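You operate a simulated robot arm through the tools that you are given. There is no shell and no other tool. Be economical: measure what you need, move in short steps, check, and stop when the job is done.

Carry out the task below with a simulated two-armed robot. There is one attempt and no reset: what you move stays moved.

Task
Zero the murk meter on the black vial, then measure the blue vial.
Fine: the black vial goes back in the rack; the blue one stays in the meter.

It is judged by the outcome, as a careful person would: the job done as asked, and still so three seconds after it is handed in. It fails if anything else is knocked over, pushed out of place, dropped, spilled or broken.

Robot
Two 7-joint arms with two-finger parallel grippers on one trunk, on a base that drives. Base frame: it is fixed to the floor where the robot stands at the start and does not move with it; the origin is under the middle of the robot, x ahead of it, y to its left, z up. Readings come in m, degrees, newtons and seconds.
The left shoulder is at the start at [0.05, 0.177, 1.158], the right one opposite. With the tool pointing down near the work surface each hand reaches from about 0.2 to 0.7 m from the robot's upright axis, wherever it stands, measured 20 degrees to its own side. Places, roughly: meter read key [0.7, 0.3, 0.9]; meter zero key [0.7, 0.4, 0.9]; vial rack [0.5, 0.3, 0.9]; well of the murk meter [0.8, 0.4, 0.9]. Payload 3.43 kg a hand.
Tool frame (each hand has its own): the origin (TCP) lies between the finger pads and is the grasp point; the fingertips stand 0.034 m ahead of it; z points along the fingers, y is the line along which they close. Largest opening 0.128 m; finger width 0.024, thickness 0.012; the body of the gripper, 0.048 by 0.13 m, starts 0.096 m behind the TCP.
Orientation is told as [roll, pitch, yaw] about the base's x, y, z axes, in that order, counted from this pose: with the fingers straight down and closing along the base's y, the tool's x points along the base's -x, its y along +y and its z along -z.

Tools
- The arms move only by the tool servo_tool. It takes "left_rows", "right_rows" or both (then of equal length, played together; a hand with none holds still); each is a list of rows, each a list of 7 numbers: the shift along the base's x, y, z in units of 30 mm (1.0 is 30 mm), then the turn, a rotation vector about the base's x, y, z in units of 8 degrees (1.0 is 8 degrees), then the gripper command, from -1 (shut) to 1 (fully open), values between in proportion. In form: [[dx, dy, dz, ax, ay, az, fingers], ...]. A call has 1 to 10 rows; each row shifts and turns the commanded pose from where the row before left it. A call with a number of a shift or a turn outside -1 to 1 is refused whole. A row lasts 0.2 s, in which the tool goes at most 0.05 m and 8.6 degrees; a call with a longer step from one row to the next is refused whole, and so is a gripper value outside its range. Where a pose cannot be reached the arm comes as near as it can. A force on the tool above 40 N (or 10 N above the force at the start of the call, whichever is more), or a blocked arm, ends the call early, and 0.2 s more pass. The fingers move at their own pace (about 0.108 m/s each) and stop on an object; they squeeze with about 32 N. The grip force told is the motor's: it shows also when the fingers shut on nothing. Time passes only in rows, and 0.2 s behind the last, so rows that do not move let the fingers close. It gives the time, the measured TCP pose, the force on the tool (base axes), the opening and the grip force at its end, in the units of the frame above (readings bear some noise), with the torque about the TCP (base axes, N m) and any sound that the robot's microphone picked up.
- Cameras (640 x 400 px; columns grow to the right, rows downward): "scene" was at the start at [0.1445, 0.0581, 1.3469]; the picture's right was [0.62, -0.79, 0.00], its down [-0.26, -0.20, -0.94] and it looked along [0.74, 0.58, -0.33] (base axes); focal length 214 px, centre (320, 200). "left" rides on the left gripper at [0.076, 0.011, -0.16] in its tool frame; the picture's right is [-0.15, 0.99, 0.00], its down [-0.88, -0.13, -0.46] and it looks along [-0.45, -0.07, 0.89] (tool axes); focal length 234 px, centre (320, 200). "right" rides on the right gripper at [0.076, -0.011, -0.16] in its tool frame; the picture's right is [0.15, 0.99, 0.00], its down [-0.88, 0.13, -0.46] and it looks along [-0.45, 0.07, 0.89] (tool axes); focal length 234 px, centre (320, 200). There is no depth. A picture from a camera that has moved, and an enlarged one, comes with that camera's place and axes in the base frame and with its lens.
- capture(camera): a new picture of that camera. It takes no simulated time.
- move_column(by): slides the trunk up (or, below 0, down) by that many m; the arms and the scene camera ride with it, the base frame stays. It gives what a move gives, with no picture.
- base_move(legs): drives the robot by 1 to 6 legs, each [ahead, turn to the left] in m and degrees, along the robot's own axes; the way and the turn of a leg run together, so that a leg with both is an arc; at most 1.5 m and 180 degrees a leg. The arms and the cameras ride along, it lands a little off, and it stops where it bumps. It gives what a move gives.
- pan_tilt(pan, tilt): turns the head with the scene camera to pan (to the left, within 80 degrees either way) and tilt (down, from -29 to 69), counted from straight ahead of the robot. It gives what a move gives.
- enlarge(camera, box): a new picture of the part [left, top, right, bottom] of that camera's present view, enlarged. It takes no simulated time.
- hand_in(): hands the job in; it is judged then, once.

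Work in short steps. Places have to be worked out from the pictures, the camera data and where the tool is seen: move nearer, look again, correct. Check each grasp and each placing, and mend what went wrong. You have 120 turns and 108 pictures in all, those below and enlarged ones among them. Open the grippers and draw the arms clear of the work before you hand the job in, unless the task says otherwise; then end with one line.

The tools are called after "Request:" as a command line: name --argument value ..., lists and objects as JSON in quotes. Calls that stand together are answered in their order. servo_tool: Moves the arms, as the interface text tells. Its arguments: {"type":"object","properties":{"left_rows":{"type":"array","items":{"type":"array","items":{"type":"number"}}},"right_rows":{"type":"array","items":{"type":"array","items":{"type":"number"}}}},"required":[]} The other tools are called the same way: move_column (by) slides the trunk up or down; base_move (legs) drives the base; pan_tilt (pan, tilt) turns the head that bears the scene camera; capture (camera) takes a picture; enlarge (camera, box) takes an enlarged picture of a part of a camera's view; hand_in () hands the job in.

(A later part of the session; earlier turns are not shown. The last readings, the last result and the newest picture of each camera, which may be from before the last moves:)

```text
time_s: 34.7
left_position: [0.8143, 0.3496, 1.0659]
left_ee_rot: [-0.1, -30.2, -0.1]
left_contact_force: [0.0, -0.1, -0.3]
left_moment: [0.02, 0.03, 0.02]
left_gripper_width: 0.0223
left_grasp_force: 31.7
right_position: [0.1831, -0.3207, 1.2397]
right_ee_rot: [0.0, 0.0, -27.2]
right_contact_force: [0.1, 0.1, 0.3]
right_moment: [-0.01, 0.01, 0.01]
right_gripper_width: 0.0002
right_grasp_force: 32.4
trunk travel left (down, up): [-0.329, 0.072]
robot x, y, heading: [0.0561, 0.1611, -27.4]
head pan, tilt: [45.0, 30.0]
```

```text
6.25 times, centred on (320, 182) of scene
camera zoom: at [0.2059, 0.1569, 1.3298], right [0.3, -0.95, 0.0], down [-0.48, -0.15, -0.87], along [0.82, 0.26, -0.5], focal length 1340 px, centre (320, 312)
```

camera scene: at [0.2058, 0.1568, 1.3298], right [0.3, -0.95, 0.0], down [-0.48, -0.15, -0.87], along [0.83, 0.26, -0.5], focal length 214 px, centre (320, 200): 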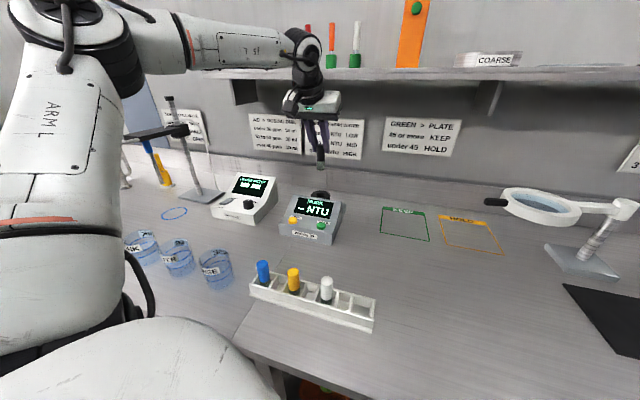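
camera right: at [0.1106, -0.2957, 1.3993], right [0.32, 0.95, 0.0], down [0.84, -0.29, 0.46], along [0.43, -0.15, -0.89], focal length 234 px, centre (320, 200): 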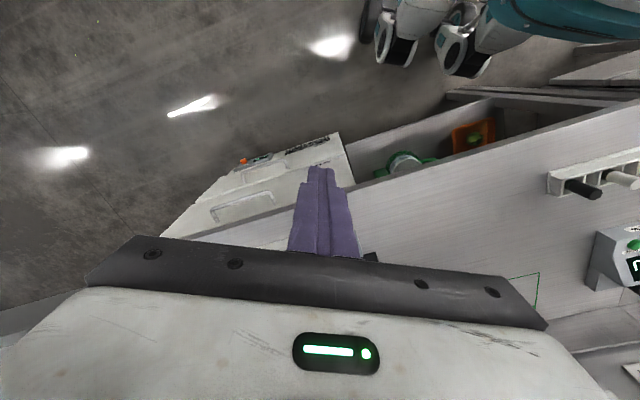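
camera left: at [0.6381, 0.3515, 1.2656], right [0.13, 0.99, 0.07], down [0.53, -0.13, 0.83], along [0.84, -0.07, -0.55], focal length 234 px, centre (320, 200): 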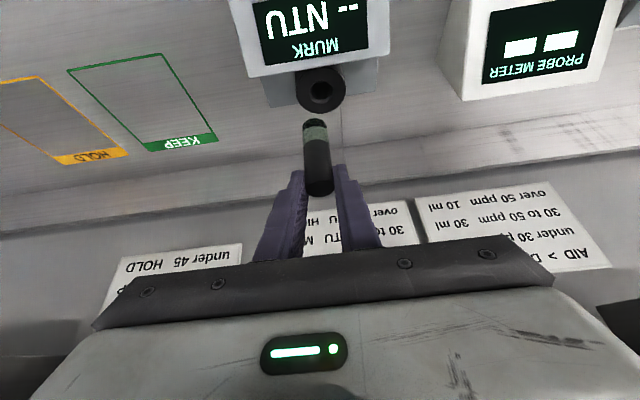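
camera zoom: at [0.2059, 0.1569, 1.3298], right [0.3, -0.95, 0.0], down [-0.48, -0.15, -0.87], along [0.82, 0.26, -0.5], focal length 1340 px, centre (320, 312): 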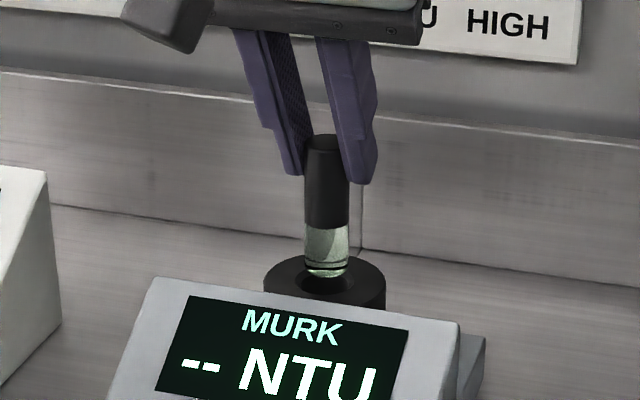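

Nearly at the rim and aligned. I lower in small steps further.

Request:
servo_tool --left_rows '[[0, 0, -0.2, 0, 0, 0, -1], [0, 0, -0.2, 0, 0, 0, -1], [0, 0, -0.2, 0, 0, 0, -1]]'

Request:
enlarge --camera "left" --box '[240, 60, 400, 220]'

Request:
enlarge --camera "scene" --box '[288, 150, 352, 214]'

```text
time_s: 35.5
left_position: [0.8151, 0.3504, 1.0489]
left_ee_rot: [0.0, -30.1, 0.1]
left_contact_force: [3.2, 2.6, 0.8]
left_moment: [0.17, -0.22, 0.04]
left_gripper_width: 0.0223
left_grasp_force: 32.0
right_position: [0.1844, -0.3201, 1.2389]
right_ee_rot: [-0.1, 0.0, -27.3]
right_contact_force: [-0.2, -0.7, -1.3]
right_moment: [-0.01, -0.02, -0.01]
right_gripper_width: 0.0
right_grasp_force: 32.0
trunk travel left (down, up): [-0.329, 0.072]
robot x, y, heading: [0.0567, 0.1634, -27.2]
head pan, tilt: [45.0, 30.0]
```

```text
2.50 times, centred on (320, 140) of left
camera zoom: at [0.6703, 0.3611, 1.1503], right [0.13, 0.99, 0.07], down [0.53, -0.13, 0.84], along [0.84, -0.07, -0.54], focal length 585 px, centre (320, 350)
```

zoom: 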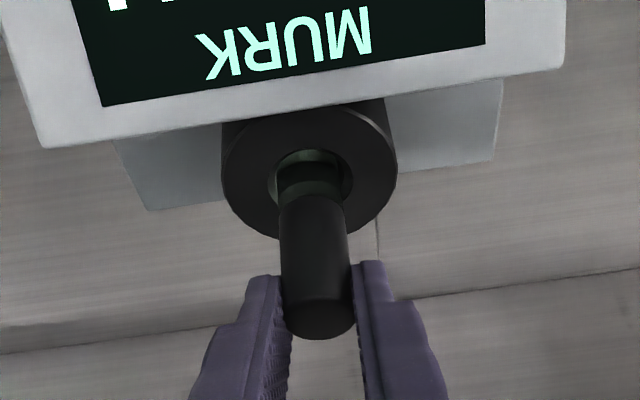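

```text
6.25 times, centred on (320, 182) of scene
camera zoom: at [0.2063, 0.1573, 1.3297], right [0.3, -0.95, 0.0], down [-0.48, -0.15, -0.87], along [0.82, 0.26, -0.5], focal length 1340 px, centre (320, 312)
```

zoom: 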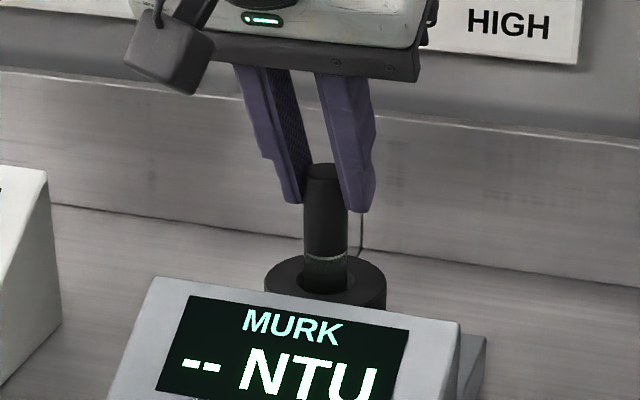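

It has entered the mouth; side force (+x,+y) says to shift slightly that way. I shift ~1.5 mm and go on down.

Request:
servo_tool --left_rows '[[0.05, 0.05, 0, 0, 0, 0, -1], [0, 0, -0.15, 0, 0, 0, -1], [0, 0, -0.15, 0, 0, 0, -1]]'

```text
time_s: 36.3
left_position: [0.8149, 0.3508, 1.0406]
left_ee_rot: [-0.1, -30.0, 0.0]
left_contact_force: [0.5, 1.4, -0.8]
left_moment: [0.02, 0.0, -0.01]
left_gripper_width: 0.0224
left_grasp_force: 32.3
right_position: [0.1829, -0.3201, 1.2392]
right_ee_rot: [0.0, 0.0, -27.2]
right_contact_force: [-1.0, -0.1, 0.3]
right_moment: [-0.03, -0.01, 0.0]
right_gripper_width: 0.0
right_grasp_force: 31.9
trunk travel left (down, up): [-0.329, 0.072]
robot x, y, heading: [0.0566, 0.1595, -27.4]
head pan, tilt: [45.0, 30.0]
```

Force is nearly gone. I continue down in small steps.

Request:
servo_tool --left_rows '[[0, 0.02, -0.2, 0, 0, 0, -1], [0, 0, -0.2, 0, 0, 0, -1], [0, 0, -0.2, 0, 0, 0, -1]]'

Request:
enlarge --camera "left" --box '[240, 60, 400, 220]'

Request:
enlarge --camera "scene" --box '[288, 150, 352, 214]'

```text
time_s: 37.1
left_position: [0.8171, 0.352, 1.0235]
left_ee_rot: [0.0, -30.0, 0.0]
left_contact_force: [-0.4, -0.4, -0.1]
left_moment: [0.02, -0.01, -0.03]
left_gripper_width: 0.0223
left_grasp_force: 32.3
right_position: [0.1833, -0.3199, 1.2385]
right_ee_rot: [-0.1, 0.0, -27.3]
right_contact_force: [-0.2, -0.1, -0.2]
right_moment: [0.0, -0.02, -0.02]
right_gripper_width: 0.0
right_grasp_force: 32.4
trunk travel left (down, up): [-0.329, 0.072]
robot x, y, heading: [0.0574, 0.1627, -27.5]
head pan, tilt: [45.0, 30.0]
```

```text
2.50 times, centred on (320, 140) of left
camera zoom: at [0.6711, 0.3634, 1.1242], right [0.13, 0.99, 0.07], down [0.53, -0.13, 0.84], along [0.84, -0.07, -0.55], focal length 585 px, centre (320, 350)
```

zoom: 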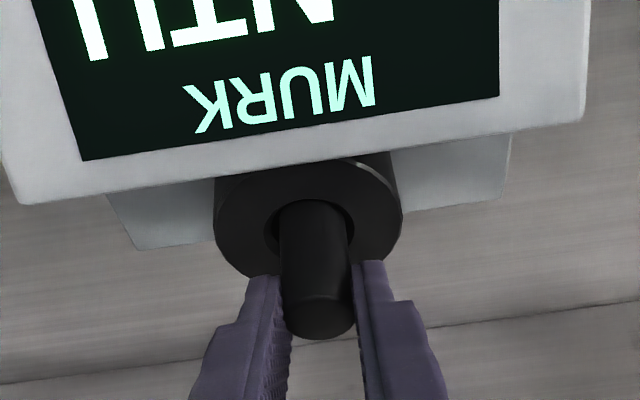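

```text
6.25 times, centred on (320, 182) of scene
camera zoom: at [0.2059, 0.1569, 1.3297], right [0.3, -0.95, 0.0], down [-0.48, -0.15, -0.87], along [0.82, 0.26, -0.5], focal length 1340 px, centre (320, 312)
```

zoom: 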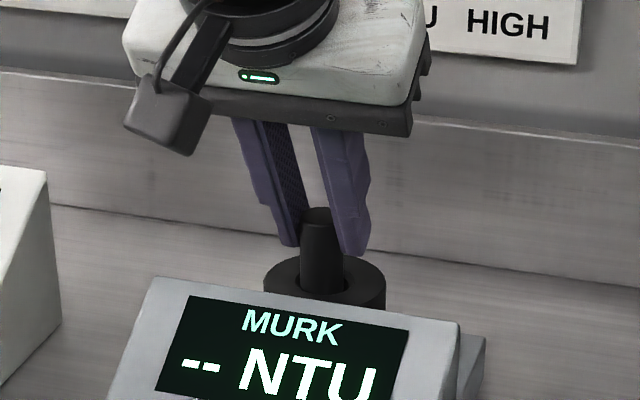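

No force. Fingertips are ~8 mm above the ring; I lower 5 mm more.

Request:
servo_tool --left_rows '[[0, 0, -0.1, 0, 0, 0, -1], [0, 0, -0.1, 0, 0, 0, -1]]'

Request:
enlarge --camera "left" --box '[260, 100, 380, 220]'

Request:
enlarge --camera "scene" --box '[288, 150, 352, 214]'

```text
time_s: 37.7
left_position: [0.8159, 0.3521, 1.0169]
left_ee_rot: [-0.1, -30.1, 0.0]
left_contact_force: [1.7, -0.2, -0.8]
left_moment: [-0.04, -0.08, 0.01]
left_gripper_width: 0.0223
left_grasp_force: 31.9
right_position: [0.1827, -0.3211, 1.24]
right_ee_rot: [0.0, 0.0, -27.3]
right_contact_force: [0.3, -0.5, -0.9]
right_moment: [0.0, -0.01, 0.0]
right_gripper_width: 0.0001
right_grasp_force: 32.3
trunk travel left (down, up): [-0.329, 0.072]
robot x, y, heading: [0.0583, 0.1613, -27.3]
head pan, tilt: [45.0, 30.0]
```

```text
3.33 times, centred on (320, 160) of left
camera zoom: at [0.6706, 0.3634, 1.1179], right [0.13, 0.99, 0.07], down [0.53, -0.13, 0.84], along [0.84, -0.07, -0.54], focal length 781 px, centre (320, 333)
```

zoom: 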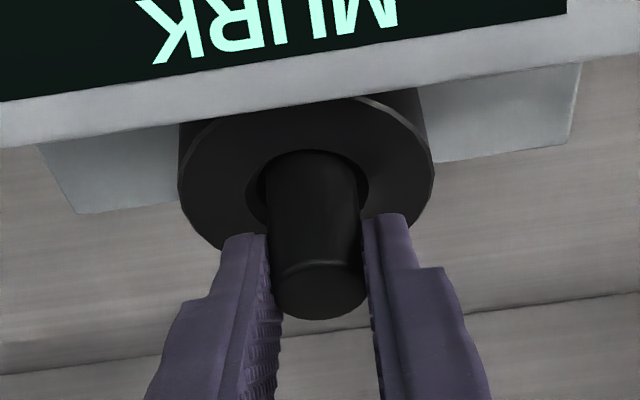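

```text
6.25 times, centred on (320, 182) of scene
camera zoom: at [0.2059, 0.1568, 1.3298], right [0.3, -0.95, 0.0], down [-0.48, -0.15, -0.87], along [0.82, 0.26, -0.5], focal length 1340 px, centre (320, 312)
```

zoom: 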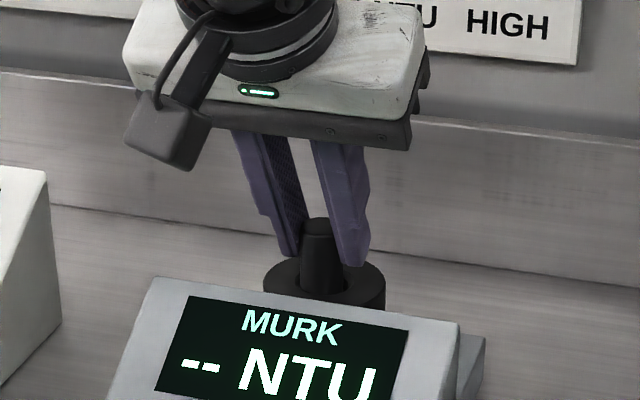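

I test for the bottom with 3 mm more.

Request:
servo_tool --left_rows '[[0.03, 0, -0.1, 0, 0, 0, -1], [0, 0, 0, 0, 0, 0, -1]]'

```text
time_s: 38.3
left_position: [0.8161, 0.3521, 1.0141]
left_ee_rot: [-0.1, -30.1, 0.0]
left_contact_force: [-0.3, -0.4, 1.3]
left_moment: [-0.02, 0.06, -0.03]
left_gripper_width: 0.0221
left_grasp_force: 31.5
right_position: [0.1832, -0.3208, 1.2392]
right_ee_rot: [0.0, 0.0, -27.2]
right_contact_force: [-0.9, 1.2, 0.1]
right_moment: [0.03, 0.02, -0.03]
right_gripper_width: 0.0
right_grasp_force: 32.4
trunk travel left (down, up): [-0.329, 0.072]
robot x, y, heading: [0.0556, 0.1598, -27.3]
head pan, tilt: [45.0, 30.0]
```

Request:
servo_tool --left_rows '[[0, 0, -0.08, 0, 0, 0, -1], [0, 0, 0, 0, 0, 0, -1]]'

Request:
enlarge --camera "scene" --box '[288, 150, 352, 214]'

```text
time_s: 38.9
left_position: [0.8161, 0.3527, 1.0143]
left_ee_rot: [0.0, -30.3, 0.0]
left_contact_force: [-0.6, 3.5, 10.0]
left_moment: [0.2, 0.0, -0.03]
left_gripper_width: 0.0223
left_grasp_force: 31.7
right_position: [0.182, -0.3206, 1.24]
right_ee_rot: [0.0, -0.1, -27.4]
right_contact_force: [1.1, 0.5, -0.6]
right_moment: [0.0, 0.02, 0.01]
right_gripper_width: 0.0
right_grasp_force: 31.3
trunk travel left (down, up): [-0.329, 0.072]
robot x, y, heading: [0.0544, 0.1612, -27.5]
head pan, tilt: [45.0, 30.0]
```

```text
6.25 times, centred on (320, 182) of scene
camera zoom: at [0.2044, 0.1569, 1.3301], right [0.3, -0.95, 0.0], down [-0.48, -0.15, -0.87], along [0.83, 0.26, -0.5], focal length 1340 px, centre (320, 312)
```

zoom: 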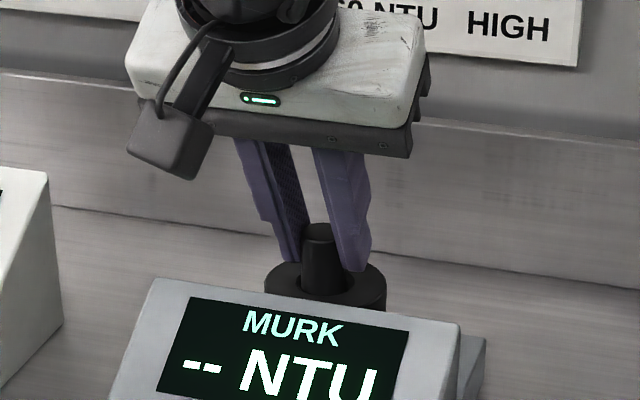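

10 N upward: either bottomed or fingertips on the ring. I ease up 1 mm, open, and rise clear, then check the seat.

Request:
servo_tool --left_rows '[[0, 0, 0.08, 0, 0, 0, -1], [0, 0, 0, 0, 0, 0, -0.22], [0, 0, 0, 0, 0, 0, -0.22], [0, 0, 0.5, 0, 0, 0, -0.22], [0, 0, 0.8, 0, 0, 0, -0.22], [0, 0, 0.8, 0, 0, 0, -0.22], [0, 0, 0.8, 0, 0, 0, -0.22]]'

Request:
enlarge --camera "scene" --box '[272, 160, 352, 240]'

Request:
capture --camera "left"

```text
time_s: 40.5
left_position: [0.8132, 0.3511, 1.1028]
left_ee_rot: [0.1, -30.0, 0.0]
left_contact_force: [-0.6, -0.2, -0.1]
left_moment: [-0.02, 0.02, -0.01]
left_gripper_width: 0.0498
left_grasp_force: 0.0
right_position: [0.1829, -0.3203, 1.2395]
right_ee_rot: [0.0, -0.1, -27.4]
right_contact_force: [-0.2, -0.6, -1.0]
right_moment: [-0.02, -0.03, -0.02]
right_gripper_width: 0.0
right_grasp_force: 32.2
trunk travel left (down, up): [-0.329, 0.072]
robot x, y, heading: [0.0583, 0.1597, -27.4]
head pan, tilt: [45.0, 30.0]
```

```text
5.00 times, centred on (312, 200) of scene
camera zoom: at [0.2054, 0.1567, 1.3298], right [0.3, -0.95, 0.0], down [-0.48, -0.15, -0.87], along [0.83, 0.26, -0.5], focal length 1072 px, centre (360, 200)
```

zoom: 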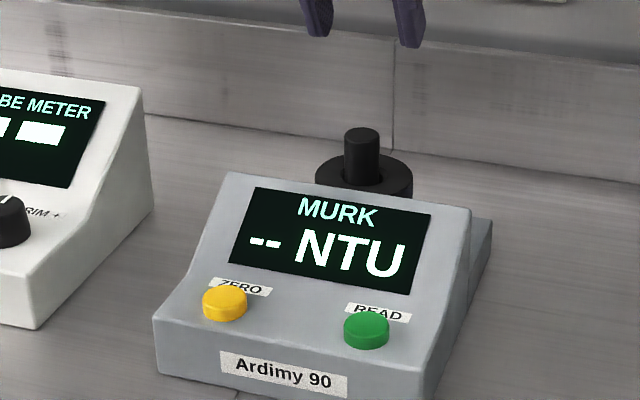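

```text
62 pictures are left
camera left: at [0.6692, 0.3618, 1.2039], right [0.13, 0.99, 0.07], down [0.53, -0.13, 0.84], along [0.84, -0.07, -0.55], focal length 234 px, centre (320, 200)
```

left: 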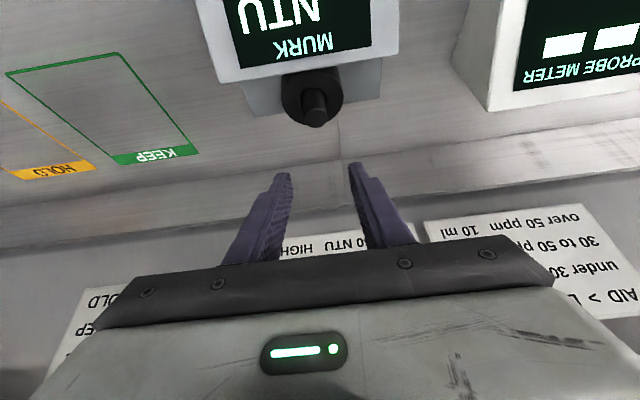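

Black vial is seated in the well. Now I bring the hand back above the keys, untilted with fingers closed, to locate ZERO.

Request:
servo_tool --left_rows '[[-0.6, 0, 0.3, 0, 0.5, 0, -0.22], [-0.6, 0, 0.2, 0, 0.5, 0, -0.22], [-0.6, 0, 0.2, 0, 0.5, 0, -1], [-0.6, 0, 0, 0, 0.5, 0, -1], [-0.6, 0, 0, 0, 0.5, 0, -1], [-0.5, 0, 0, 0, 0.5, 0, -1], [-0.5, 0, 0, 0, 0.5, 0, -1], [-0.4, 0, 0, 0, 0.25, 0, -1]]'

Request:
capture --camera "left"

```text
time_s: 42.3
left_position: [0.6854, 0.3515, 1.122]
left_ee_rot: [0.0, 0.1, 0.1]
left_contact_force: [-0.2, 0.8, 0.6]
left_moment: [-0.02, -0.01, -0.02]
left_gripper_width: 0.0
left_grasp_force: 31.8
right_position: [0.1833, -0.3199, 1.2385]
right_ee_rot: [-0.1, 0.0, -27.3]
right_contact_force: [-0.3, -0.8, 0.1]
right_moment: [-0.01, 0.01, -0.01]
right_gripper_width: 0.0
right_grasp_force: 32.0
trunk travel left (down, up): [-0.329, 0.072]
robot x, y, heading: [0.056, 0.1625, -27.3]
head pan, tilt: [45.0, 30.0]
```

```text
61 pictures are left
camera left: at [0.6094, 0.363, 1.2817], right [0.15, 0.99, 0.0], down [0.88, -0.13, 0.46], along [0.45, -0.07, -0.89], focal length 234 px, centre (320, 200)
```

left: 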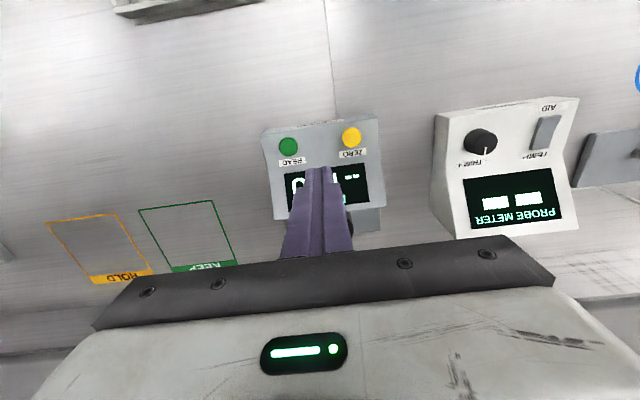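

ZERO key top is at ≈[0.682, 0.392, 0.960], READ ≈[0.683, 0.306, 0.958]. I go above ZERO with tips ~1 cm over it.

Request:
servo_tool --left_rows '[[-0.1, 0.45, -0.7, 0, 0, 0, -1], [-0.1, 0.45, -0.7, 0, 0, 0, -1], [-0.1, 0.45, -0.7, 0, 0, 0, -1], [0, 0, -0.8, 0, 0, 0, -1], [0, 0, -0.9, 0, 0, 0, -1]]'

Request:
enlarge --camera "scene" --box '[272, 170, 352, 250]'

Request:
enlarge --camera "left" --box '[240, 100, 400, 200]'

```text
time_s: 43.5
left_position: [0.6766, 0.3922, 1.0097]
left_ee_rot: [-0.1, -0.1, 0.0]
left_contact_force: [0.3, -0.2, 0.4]
left_moment: [0.0, -0.01, -0.03]
left_gripper_width: 0.0001
left_grasp_force: 32.3
right_position: [0.1845, -0.3186, 1.239]
right_ee_rot: [0.0, 0.0, -27.3]
right_contact_force: [0.2, 0.2, 0.6]
right_moment: [-0.01, 0.04, -0.01]
right_gripper_width: 0.0
right_grasp_force: 32.2
trunk travel left (down, up): [-0.329, 0.072]
robot x, y, heading: [0.0552, 0.1592, -27.2]
head pan, tilt: [45.0, 30.0]
```

```text
5.00 times, centred on (312, 210) of scene
camera zoom: at [0.2061, 0.1571, 1.3297], right [0.3, -0.95, 0.0], down [-0.48, -0.15, -0.87], along [0.82, 0.26, -0.5], focal length 1072 px, centre (360, 150)
```

zoom: 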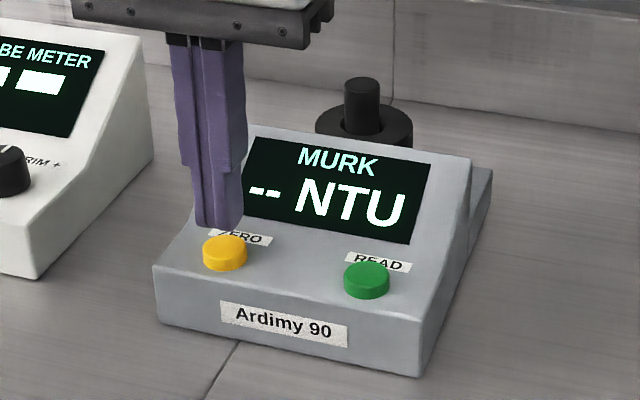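

```text
4.00 times, centred on (320, 150) of left
camera zoom: at [0.6009, 0.4037, 1.1705], right [0.15, 0.99, 0.0], down [0.88, -0.13, 0.46], along [0.45, -0.07, -0.89], focal length 937 px, centre (320, 400)
```

zoom: 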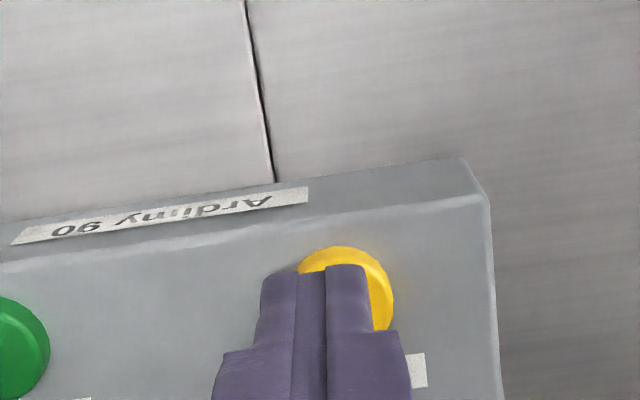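

Key centre refines to [0.681, 0.397]. I shift 4 mm left and press down in small steps.

Request:
servo_tool --left_rows '[[0.05, 0.13, -0.2, 0, 0, 0, -1], [0, 0, -0.1, 0, 0, 0, -1], [0, 0, -0.1, 0, 0, 0, -1], [0, 0, -0.1, 0, 0, 0, -1]]'

Request:
enlarge --camera "scene" --box '[272, 170, 352, 250]'

```text
time_s: 44.5
left_position: [0.6771, 0.3947, 0.9949]
left_ee_rot: [0.0, -0.1, 0.0]
left_contact_force: [0.4, -0.4, 0.9]
left_moment: [0.0, -0.01, -0.01]
left_gripper_width: 0.0
left_grasp_force: 31.9
right_position: [0.1836, -0.3205, 1.2392]
right_ee_rot: [0.0, 0.0, -27.3]
right_contact_force: [0.0, 0.5, -0.5]
right_moment: [-0.01, 0.01, 0.0]
right_gripper_width: 0.0
right_grasp_force: 32.0
trunk travel left (down, up): [-0.329, 0.072]
robot x, y, heading: [0.0541, 0.1593, -27.3]
head pan, tilt: [45.0, 30.0]
```

```text
5.00 times, centred on (312, 210) of scene
camera zoom: at [0.2058, 0.1568, 1.3298], right [0.3, -0.95, 0.0], down [-0.48, -0.15, -0.87], along [0.82, 0.26, -0.5], focal length 1072 px, centre (360, 150)
```

zoom: 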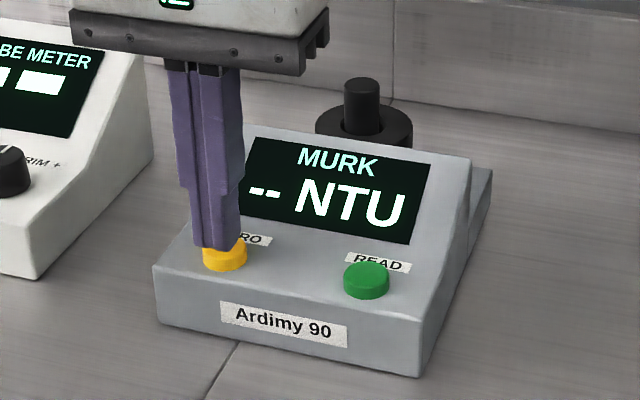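

Right above the key now. I keep pressing in small steps until force, sound or the display responds.

Request:
servo_tool --left_rows '[[0.05, 0.05, -0.1, 0, 0, 0, -1], [0, 0, -0.1, 0, 0, 0, -1], [0, 0, -0.05, 0, 0, 0, -1]]'

Request:
enlarge --camera "scene" --box '[272, 170, 352, 250]'

```text
time_s: 45.3
left_position: [0.678, 0.3978, 0.9867]
left_ee_rot: [-0.1, -0.1, 0.0]
left_contact_force: [0.1, 1.4, 2.0]
left_moment: [0.07, -0.02, -0.01]
left_gripper_width: 0.0002
left_grasp_force: 32.6
right_position: [0.1839, -0.3203, 1.2392]
right_ee_rot: [0.1, -0.1, -27.2]
right_contact_force: [-0.5, -0.6, 0.4]
right_moment: [-0.02, 0.0, 0.01]
right_gripper_width: 0.0
right_grasp_force: 31.5
trunk travel left (down, up): [-0.329, 0.072]
robot x, y, heading: [0.0613, 0.1623, -27.4]
head pan, tilt: [45.0, 30.0]
```

```text
5.00 times, centred on (312, 210) of scene
camera zoom: at [0.2056, 0.157, 1.3298], right [0.3, -0.95, 0.0], down [-0.48, -0.15, -0.87], along [0.82, 0.26, -0.5], focal length 1072 px, centre (360, 150)
```

zoom: 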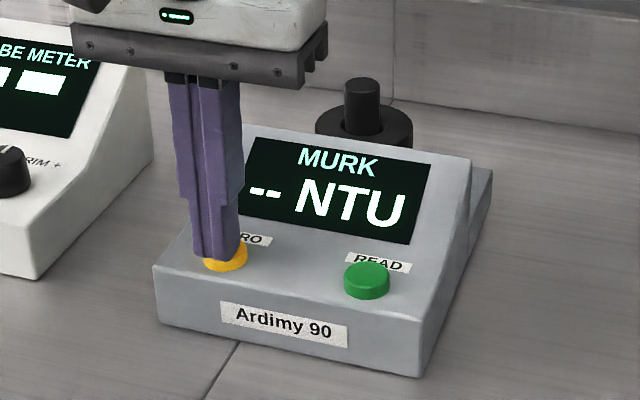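

Contact with the key (2 N). I press another few mm.

Request:
servo_tool --left_rows '[[0, 0, -0.06, 0, 0, 0, -1], [0, 0, -0.06, 0, 0, 0, -1], [0, 0, -0.04, 0, 0, 0, -1]]'

Request:
enlarge --camera "scene" --box '[272, 170, 352, 250]'

```text
time_s: 46.1
left_position: [0.6791, 0.3977, 0.9826]
left_ee_rot: [-0.2, -0.3, 0.0]
left_contact_force: [3.6, 2.1, 8.6]
left_moment: [0.09, -0.07, 0.03]
left_gripper_width: 0.0002
left_grasp_force: 31.7
right_position: [0.184, -0.3198, 1.2405]
right_ee_rot: [0.0, 0.0, -27.3]
right_contact_force: [0.5, 0.4, 0.2]
right_moment: [0.0, 0.0, -0.01]
right_gripper_width: 0.0002
right_grasp_force: 32.4
trunk travel left (down, up): [-0.329, 0.072]
robot x, y, heading: [0.0522, 0.1647, -27.4]
head pan, tilt: [45.0, 30.0]
heard: click
```

```text
5.00 times, centred on (312, 210) of scene
camera zoom: at [0.2053, 0.1568, 1.33], right [0.3, -0.95, 0.0], down [-0.48, -0.15, -0.87], along [0.83, 0.26, -0.5], focal length 1072 px, centre (360, 150)
```

zoom: 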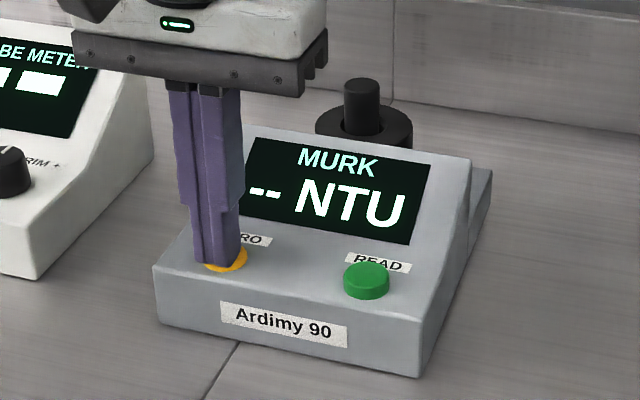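

A click. I release upward and check the display.

Request:
servo_tool --left_rows '[[0, 0, 0.5, 0, 0, 0, -1], [0, 0, 0.8, 0, 0, 0, -1], [0, 0, 0.8, 0, 0, 0, -1], [0, 0, 0.8, 0, 0, 0, -1], [0, 0, 0.8, 0, 0, 0, -1]]'

Request:
enlarge --camera "scene" --box '[272, 170, 352, 250]'

```text
time_s: 47.3
left_position: [0.6793, 0.3991, 1.0925]
left_ee_rot: [-0.1, 0.1, 0.0]
left_contact_force: [0.3, -0.3, 0.0]
left_moment: [-0.01, 0.02, 0.0]
left_gripper_width: 0.0
left_grasp_force: 32.0
right_position: [0.1826, -0.3198, 1.2393]
right_ee_rot: [0.0, 0.0, -27.3]
right_contact_force: [0.4, 0.1, 0.6]
right_moment: [0.01, 0.0, 0.03]
right_gripper_width: 0.0002
right_grasp_force: 32.2
trunk travel left (down, up): [-0.329, 0.072]
robot x, y, heading: [0.0564, 0.1644, -27.1]
head pan, tilt: [45.0, 30.0]
```

```text
5.00 times, centred on (312, 210) of scene
camera zoom: at [0.2055, 0.1568, 1.3298], right [0.3, -0.95, 0.0], down [-0.48, -0.15, -0.87], along [0.83, 0.26, -0.5], focal length 1072 px, centre (360, 150)
```

zoom: 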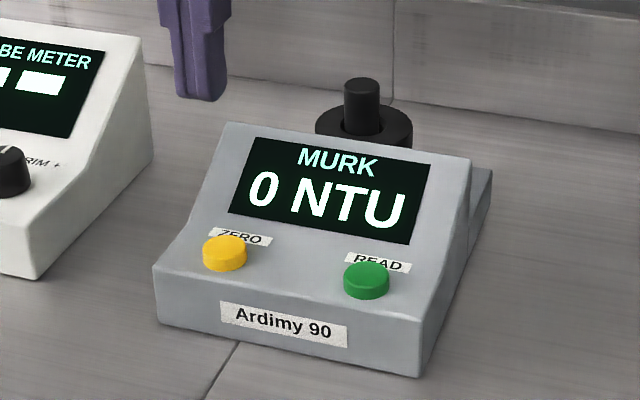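

Display reads 0 NTU. Now I return to the black vial with the 30° tilt and open fingers.

Request:
servo_tool --left_rows '[[0, 0, 0.8, 0, -0.5, 0, -0.22], [0.6, -0.23, 0, 0, -0.5, 0, -0.22], [0.6, -0.23, 0, 0, -0.5, 0, -0.22], [0.65, -0.23, 0, 0, -0.5, 0, -0.22], [0.65, -0.23, 0, 0, -0.5, 0, -0.22], [0.65, -0.23, 0, 0, -0.5, 0, -0.22], [0.65, -0.23, 0, 0, -0.5, 0, -0.22], [0.65, -0.23, 0, 0, -0.25, 0, -0.22], [0, 0, -0.8, 0, 0, 0, -0.22], [0, 0, -0.8, 0, 0, 0, -0.22]]'

Request:
enlarge --camera "left" --box '[240, 80, 400, 220]'

```text
time_s: 49.5
left_position: [0.8152, 0.3483, 1.0653]
left_ee_rot: [-0.1, -30.1, 0.0]
left_contact_force: [-0.8, -0.2, -0.1]
left_moment: [-0.04, 0.0, -0.02]
left_gripper_width: 0.0502
left_grasp_force: 0.0
right_position: [0.1837, -0.32, 1.2397]
right_ee_rot: [0.0, 0.0, -27.4]
right_contact_force: [-0.5, -0.3, -1.5]
right_moment: [-0.01, -0.01, -0.01]
right_gripper_width: 0.0001
right_grasp_force: 32.5
trunk travel left (down, up): [-0.329, 0.072]
robot x, y, heading: [0.0585, 0.164, -27.3]
head pan, tilt: [45.0, 30.0]
```

```text
2.86 times, centred on (320, 150) of left
camera zoom: at [0.6709, 0.3605, 1.1664], right [0.13, 0.99, 0.07], down [0.53, -0.13, 0.84], along [0.84, -0.07, -0.54], focal length 669 px, centre (320, 343)
```

zoom: 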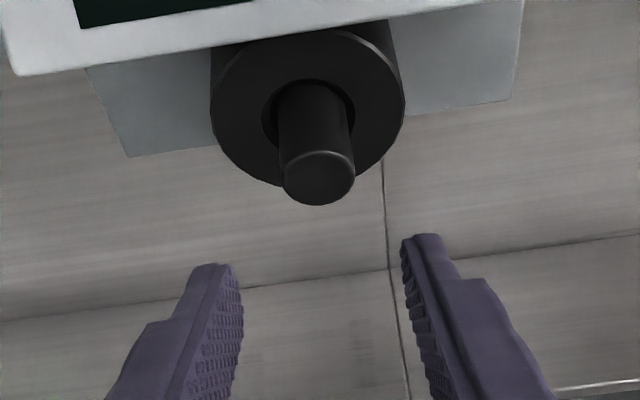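

Cap is between the fingers' planes. I go down to the earlier grasp height, shift 3 mm left, and close.

Request:
servo_tool --left_rows '[[0, 0.1, -0.5, 0, 0, 0, -0.22], [0, 0, -0.55, 0, 0, 0, -0.22], [0, 0, -0.55, 0, 0, 0, -0.22], [0, 0, 0, 0, 0, 0, -1], [0, 0, 0, 0, 0, 0, -1], [0, 0, 0, 0, 0, 0, -1]]'

Request:
enlarge --camera "left" --box '[240, 80, 400, 220]'

```text
time_s: 50.9
left_position: [0.8136, 0.3516, 1.0196]
left_ee_rot: [0.0, -30.0, -0.1]
left_contact_force: [1.1, -0.2, -0.1]
left_moment: [0.0, -0.01, -0.01]
left_gripper_width: 0.0222
left_grasp_force: 32.6
right_position: [0.1841, -0.3219, 1.2387]
right_ee_rot: [0.0, 0.0, -27.3]
right_contact_force: [-0.2, 0.1, -0.4]
right_moment: [-0.01, 0.02, 0.0]
right_gripper_width: 0.0
right_grasp_force: 32.4
trunk travel left (down, up): [-0.329, 0.072]
robot x, y, heading: [0.0557, 0.1585, -27.3]
head pan, tilt: [45.0, 30.0]
```

```text
2.86 times, centred on (320, 150) of left
camera zoom: at [0.6688, 0.363, 1.1207], right [0.13, 0.99, 0.07], down [0.53, -0.13, 0.84], along [0.84, -0.07, -0.54], focal length 669 px, centre (320, 343)
```

zoom: 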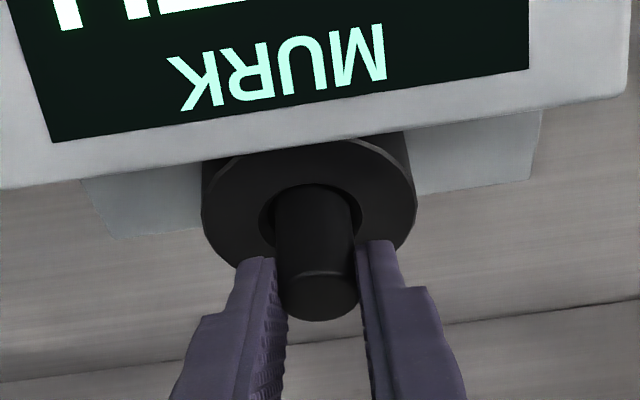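

Gripped. I lift straight out.

Request:
servo_tool --left_rows '[[0, 0, 0.4, 0, 0, 0, -1], [0, 0, 0.6, 0, 0, 0, -1], [0, 0, 0.7, 0, 0, 0, -1], [0, 0, 0.8, 0, 0, 0, -1], [0, 0, 0.8, 0, 0, 0, -1], [0, 0, 0.8, 0, 0, 0, -1], [0, 0, 0.8, 0, 0, 0, -1]]'

Request:
capture --camera "left"

Request:
capture --camera "scene"

```text
time_s: 52.5
left_position: [0.8144, 0.3513, 1.1684]
left_ee_rot: [0.0, -30.1, -0.1]
left_contact_force: [0.4, 0.7, -0.1]
left_moment: [-0.01, -0.03, 0.0]
left_gripper_width: 0.022
left_grasp_force: 32.2
right_position: [0.1832, -0.3213, 1.2392]
right_ee_rot: [0.0, 0.0, -27.4]
right_contact_force: [-0.3, -0.8, 1.1]
right_moment: [-0.01, 0.02, 0.01]
right_gripper_width: 0.0
right_grasp_force: 32.0
trunk travel left (down, up): [-0.329, 0.072]
robot x, y, heading: [0.056, 0.1629, -27.3]
head pan, tilt: [45.0, 30.0]
```

```text
52 pictures are left
camera left: at [0.6686, 0.363, 1.2679], right [0.13, 0.99, 0.07], down [0.53, -0.13, 0.84], along [0.84, -0.07, -0.54], focal length 234 px, centre (320, 200)
```

left: 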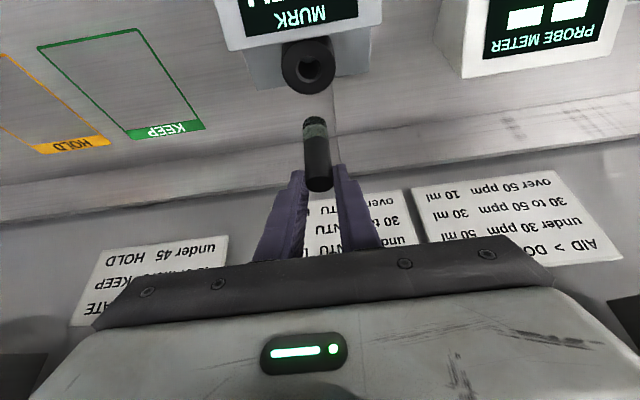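

```text
51 pictures are left
camera scene: at [0.2056, 0.1567, 1.3298], right [0.3, -0.95, 0.0], down [-0.48, -0.15, -0.87], along [0.83, 0.26, -0.5], focal length 214 px, centre (320, 200)
```

scene: 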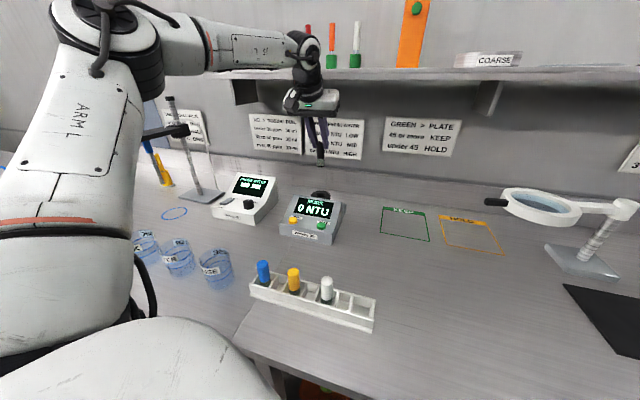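

Carry the black vial back the same way: reverse arc with yaw −27°, then back the base up 6 cm.

Request:
servo_tool --left_rows '[[-0.957, -0.733, 0, 0, 0, -0.341, -1], [-0.957, -0.733, 0, 0, 0, -0.341, -1], [-0.957, -0.733, 0, 0, 0, -0.341, -1], [-0.957, -0.733, 0, 0, 0, -0.341, -1], [-0.957, -0.733, 0, 0, 0, -0.341, -1], [-0.957, -0.733, -0.2, 0, 0, -0.341, -1], [-0.957, -0.733, -0.2, 0, 0, -0.341, -1], [-0.957, -0.733, -0.3, 0, 0, -0.341, -1], [-0.957, -0.733, -0.3, 0, 0, -0.341, -1], [-0.957, -0.733, -0.3, 0, 0, -0.341, -1]]'

Request:
base_move --legs '[[-0.06, 0]]'

Request:
capture --camera "left"

```text
time_s: 54.7
left_position: [0.5265, 0.1344, 1.1277]
left_ee_rot: [0.0, -30.1, -27.3]
left_contact_force: [-0.6, 0.5, 0.1]
left_moment: [0.03, -0.01, 0.01]
left_gripper_width: 0.0225
left_grasp_force: 32.2
right_position: [0.1826, -0.3202, 1.2393]
right_ee_rot: [0.0, 0.0, -27.3]
right_contact_force: [0.3, -0.6, 1.0]
right_moment: [0.01, 0.02, -0.02]
right_gripper_width: 0.0001
right_grasp_force: 32.0
trunk travel left (down, up): [-0.329, 0.072]
robot x, y, heading: [0.056, 0.1588, -27.1]
head pan, tilt: [45.0, 30.0]
```

```text
time_s: 55.7
left_position: [0.4739, 0.1646, 1.1278]
left_ee_rot: [-0.1, -30.1, -27.1]
left_contact_force: [-0.5, 0.2, 0.2]
left_moment: [-0.04, -0.02, 0.02]
left_gripper_width: 0.0223
left_grasp_force: 32.0
right_position: [0.1318, -0.293, 1.2401]
right_ee_rot: [0.0, -0.1, -27.1]
right_contact_force: [-0.4, 0.4, -0.1]
right_moment: [-0.02, -0.06, 0.05]
right_gripper_width: 0.0
right_grasp_force: 32.0
trunk travel left (down, up): [-0.329, 0.072]
robot x, y, heading: [0.0019, 0.1896, -27.2]
head pan, tilt: [45.0, 30.0]
```

```text
50 pictures are left
camera left: at [0.3506, 0.2405, 1.2279], right [0.56, 0.82, 0.07], down [0.42, -0.36, 0.84], along [0.71, -0.44, -0.54], focal length 234 px, centre (320, 200)
```

left: 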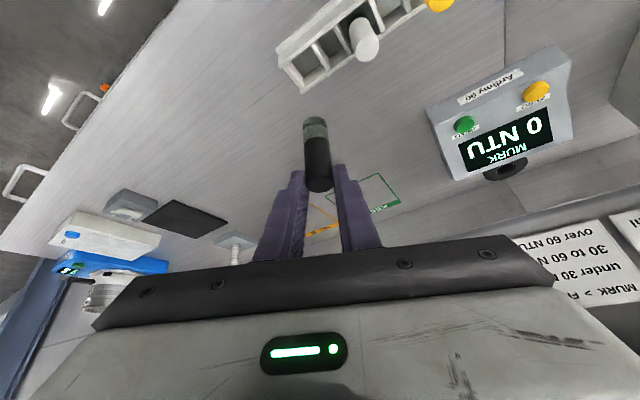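

Shift to the slot ([0.4725, 0.1605]) and lower until the bottom is just above the rim; then look.

Request:
servo_tool --left_rows '[[-0.05, -0.14, -0.5, 0, 0, 0, -1], [0, 0, -0.7, 0, 0, 0, -1], [0, 0, -0.7, 0, 0, 0, -1], [0, 0, -0.6, 0, 0, 0, -1], [0, 0, -0.2, 0, 0, 0, -1]]'

Request:
enlarge --camera "left" --box '[240, 40, 400, 220]'

Request:
pan_tilt --pan 22 --tilt 40

Request:
capture --camera "scene"

```text
time_s: 56.9
left_position: [0.4733, 0.1596, 1.0458]
left_ee_rot: [-0.1, -30.1, -27.1]
left_contact_force: [-1.2, 0.4, -0.2]
left_moment: [0.01, -0.04, 0.02]
left_gripper_width: 0.0222
left_grasp_force: 32.1
right_position: [0.1324, -0.2935, 1.2402]
right_ee_rot: [0.0, 0.0, -27.0]
right_contact_force: [0.2, -0.8, -0.3]
right_moment: [0.01, -0.01, 0.02]
right_gripper_width: 0.0
right_grasp_force: 31.6
trunk travel left (down, up): [-0.329, 0.072]
robot x, y, heading: [0.0039, 0.1869, -27.1]
head pan, tilt: [45.0, 30.0]
```

```text
2.22 times, centred on (320, 130) of left
camera zoom: at [0.3498, 0.236, 1.1464], right [0.56, 0.82, 0.07], down [0.42, -0.36, 0.84], along [0.71, -0.44, -0.54], focal length 520 px, centre (320, 356)
```

zoom: 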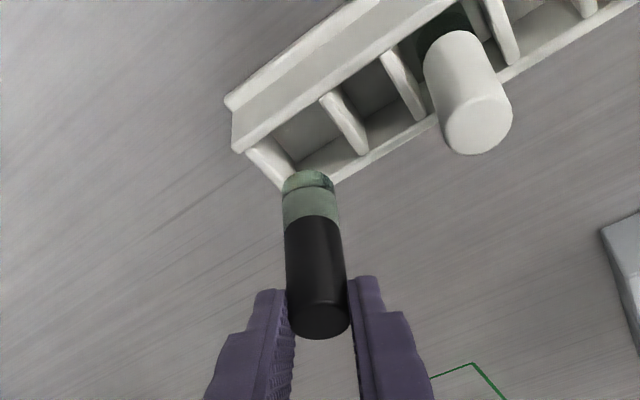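

```text
time_s: 57.7
left_position: [0.4737, 0.1605, 1.0456]
left_ee_rot: [-0.1, -30.1, -27.1]
left_contact_force: [-0.1, -0.1, 0.0]
left_moment: [0.0, -0.02, 0.0]
left_gripper_width: 0.0222
left_grasp_force: 32.3
right_position: [0.1318, -0.2927, 1.2386]
right_ee_rot: [-0.1, 0.0, -27.1]
right_contact_force: [-0.1, 0.0, 0.0]
right_moment: [-0.03, 0.01, -0.03]
right_gripper_width: 0.0001
right_grasp_force: 31.7
trunk travel left (down, up): [-0.329, 0.072]
robot x, y, heading: [0.0003, 0.1901, -27.1]
head pan, tilt: [22.0, 40.0]
```

```text
48 pictures are left
camera scene: at [0.1515, 0.1492, 1.3144], right [-0.09, -1.0, 0.0], down [-0.64, 0.06, -0.77], along [0.76, -0.07, -0.64], focal length 214 px, centre (320, 200)
```

scene: 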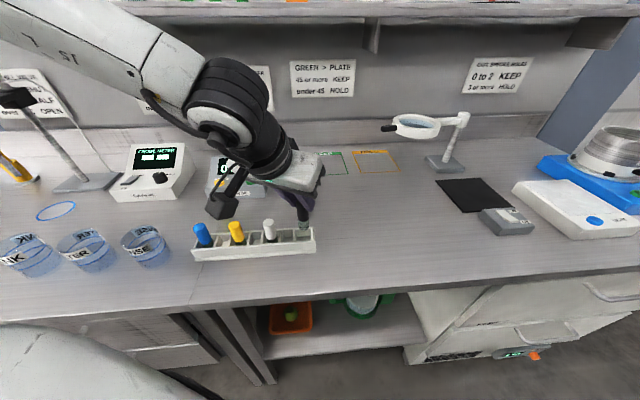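

Request:
enlarge --camera "scene" --box '[256, 190, 336, 260]'

```text
5.71 times, centred on (296, 225) of scene
camera zoom: at [0.1515, 0.1492, 1.3144], right [-0.09, -1.0, 0.0], down [-0.64, 0.06, -0.77], along [0.76, -0.07, -0.64], focal length 1226 px, centre (457, 57)
```

zoom: 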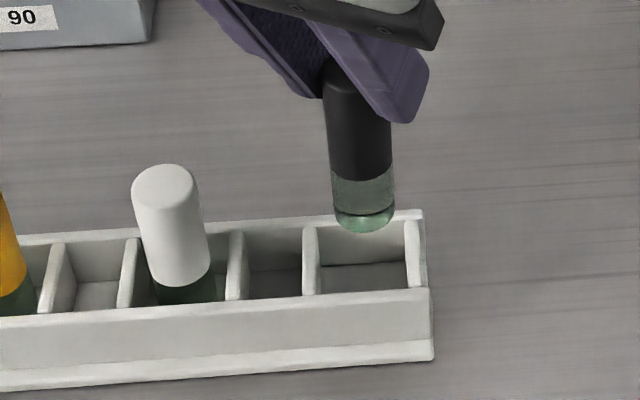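

The vial hangs centred over the end slot. I lower into it, with force watched.

Request:
servo_tool --left_rows '[[0, 0, -0.4, 0, 0, 0, -1], [0, 0, -0.4, 0, 0, 0, -1], [0, 0, -0.3, 0, 0, 0, -1], [0, 0, -0.2, 0, 0, 0, -1]]'

Request:
enlarge --camera "scene" --box '[256, 190, 336, 260]'

```text
time_s: 58.7
left_position: [0.4737, 0.1595, 1.008]
left_ee_rot: [0.0, -30.2, -27.0]
left_contact_force: [0.9, 0.8, -0.4]
left_moment: [-0.01, -0.01, -0.01]
left_gripper_width: 0.0223
left_grasp_force: 32.4
right_position: [0.1311, -0.2936, 1.2392]
right_ee_rot: [0.0, -0.1, -27.2]
right_contact_force: [-0.3, 0.0, 0.2]
right_moment: [-0.05, -0.01, 0.0]
right_gripper_width: 0.0
right_grasp_force: 31.8
trunk travel left (down, up): [-0.329, 0.072]
robot x, y, heading: [0.0032, 0.1923, -26.9]
head pan, tilt: [22.0, 40.0]
```

```text
5.71 times, centred on (296, 225) of scene
camera zoom: at [0.1516, 0.1491, 1.3144], right [-0.09, -1.0, 0.0], down [-0.64, 0.06, -0.77], along [0.76, -0.07, -0.64], focal length 1226 px, centre (457, 57)
```

zoom: 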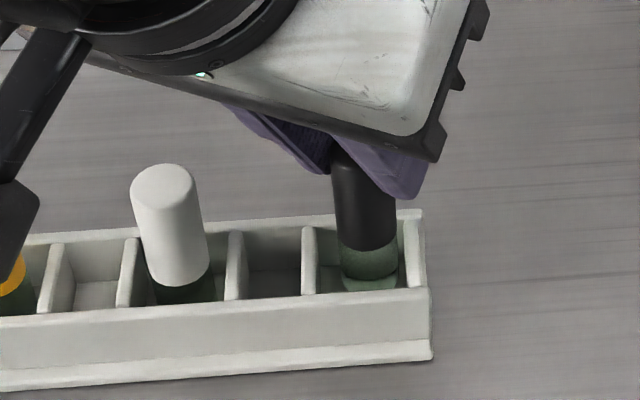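

Inside the slot. Continue down to the seat.

Request:
servo_tool --left_rows '[[0, 0, -0.25, 0, 0, 0, -1], [0, 0, -0.15, 0, 0, 0, -1], [0, 0, -0.08, 0, 0, 0, -1], [0, 0, -0.05, 0, 0, 0, -1]]'

```text
time_s: 59.7
left_position: [0.473, 0.1587, 0.9942]
left_ee_rot: [0.0, -30.6, -27.2]
left_contact_force: [1.1, 3.4, 30.1]
left_moment: [0.13, -0.3, 0.01]
left_gripper_width: 0.0224
left_grasp_force: 31.8
right_position: [0.1307, -0.2923, 1.2395]
right_ee_rot: [0.0, -0.2, -27.2]
right_contact_force: [-0.6, 0.2, 0.4]
right_moment: [0.02, -0.01, -0.01]
right_gripper_width: 0.0002
right_grasp_force: 32.3
trunk travel left (down, up): [-0.329, 0.072]
robot x, y, heading: [0.0048, 0.1851, -27.2]
head pan, tilt: [22.0, 40.0]
```

Bottomed (30 N). I ease up 2 mm, open, and rise.

Request:
servo_tool --left_rows '[[0, 0, 0.12, 0, 0, 0, -1], [0, 0, 0, 0, 0, 0, -0.22], [0, 0, 0, 0, 0, 0, -0.22], [0, 0, 0.5, 0, 0, 0, -0.22], [0, 0, 0.7, 0, 0, 0, -0.22], [0, 0, 0.8, 0, 0, 0, -0.22], [0, 0, 0.8, 0, 0, 0, -0.22]]'

Request:
capture --camera "left"

Request:
enlarge --camera "scene" --box '[180, 190, 340, 270]'

```text
time_s: 61.3
left_position: [0.4719, 0.1604, 1.0773]
left_ee_rot: [0.1, -30.0, -27.0]
left_contact_force: [0.6, -0.3, -0.3]
left_moment: [-0.02, 0.02, -0.02]
left_gripper_width: 0.0499
left_grasp_force: 0.1
right_position: [0.1314, -0.2932, 1.2382]
right_ee_rot: [0.1, 0.0, -27.2]
right_contact_force: [0.7, 0.3, -1.2]
right_moment: [0.0, 0.0, -0.02]
right_gripper_width: 0.0
right_grasp_force: 32.0
trunk travel left (down, up): [-0.329, 0.072]
robot x, y, heading: [0.0064, 0.1872, -27.2]
head pan, tilt: [22.0, 40.0]
```

```text
45 pictures are left
camera left: at [0.348, 0.2359, 1.1782], right [0.56, 0.82, 0.07], down [0.42, -0.36, 0.84], along [0.71, -0.44, -0.55], focal length 234 px, centre (320, 200)
```

left: 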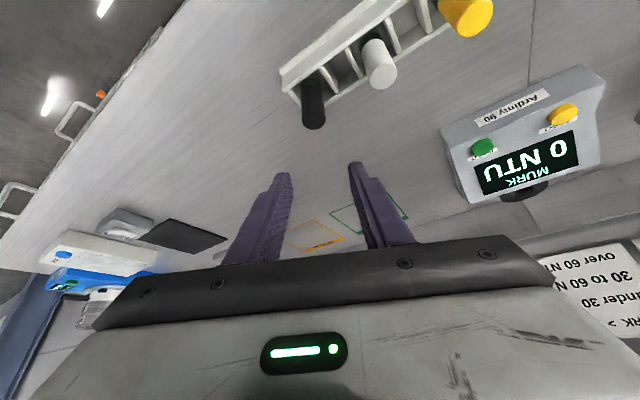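

```text
4.00 times, centred on (260, 230) of scene
camera zoom: at [0.1513, 0.1492, 1.3144], right [-0.09, -1.0, 0.0], down [-0.64, 0.06, -0.77], along [0.76, -0.07, -0.64], focal length 858 px, centre (560, 80)
```

zoom: 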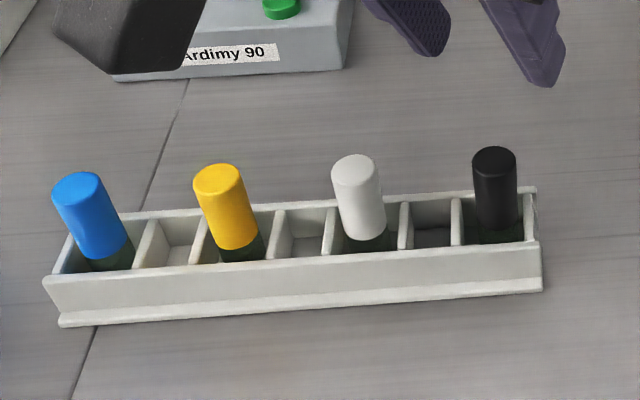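

Black vial is back in its slot. Now over to the blue vial ([0.481, 0.3725]) with yaw to 0.

Request:
servo_tool --left_rows '[[0, 0.88, 0, 0, 0, 0.4266, -0.22], [0, 0.88, 0, 0, 0, 0.4266, -0.22], [0, 0.88, 0, 0, 0, 0.4266, -0.22], [0, 0.88, 0, 0, 0, 0.4266, -0.22], [0, 0.88, 0, 0, 0, 0.4266, -0.22], [0, 0.88, 0, 0, 0, 0.4266, -0.22], [0, 0.88, 0, 0, 0, 0.4266, -0.22], [0.05, 0.88, 0, 0, 0, 0.4, -0.22]]'

Request:
capture --camera "left"

Request:
capture --camera "scene"

```text
time_s: 63.1
left_position: [0.4756, 0.3728, 1.0788]
left_ee_rot: [-0.1, -30.1, 0.1]
left_contact_force: [0.1, 1.1, -0.4]
left_moment: [-0.01, 0.0, -0.02]
left_gripper_width: 0.0497
left_grasp_force: 0.0
right_position: [0.1321, -0.2933, 1.2399]
right_ee_rot: [0.0, -0.1, -27.1]
right_contact_force: [-0.3, 1.0, -0.9]
right_moment: [-0.01, 0.0, 0.01]
right_gripper_width: 0.0
right_grasp_force: 32.5
trunk travel left (down, up): [-0.329, 0.072]
robot x, y, heading: [0.0003, 0.1907, -26.9]
head pan, tilt: [22.0, 40.0]
```

```text
43 pictures are left
camera left: at [0.3309, 0.3835, 1.1796], right [0.13, 0.99, 0.07], down [0.53, -0.13, 0.84], along [0.84, -0.07, -0.54], focal length 234 px, centre (320, 200)
```

left: 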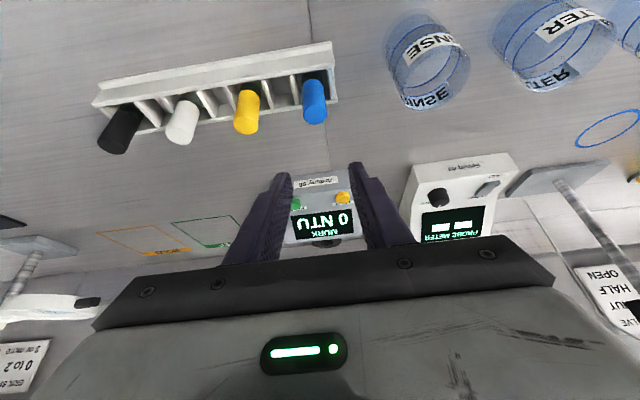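

```text
42 pictures are left
camera scene: at [0.1515, 0.1496, 1.3145], right [-0.09, -1.0, 0.0], down [-0.64, 0.06, -0.77], along [0.76, -0.07, -0.64], focal length 214 px, centre (320, 200)
```

scene: 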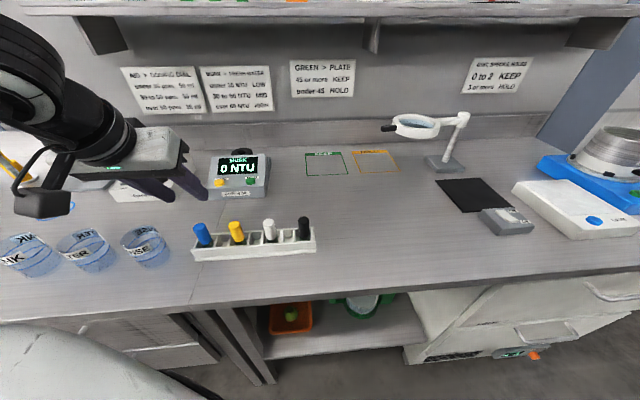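

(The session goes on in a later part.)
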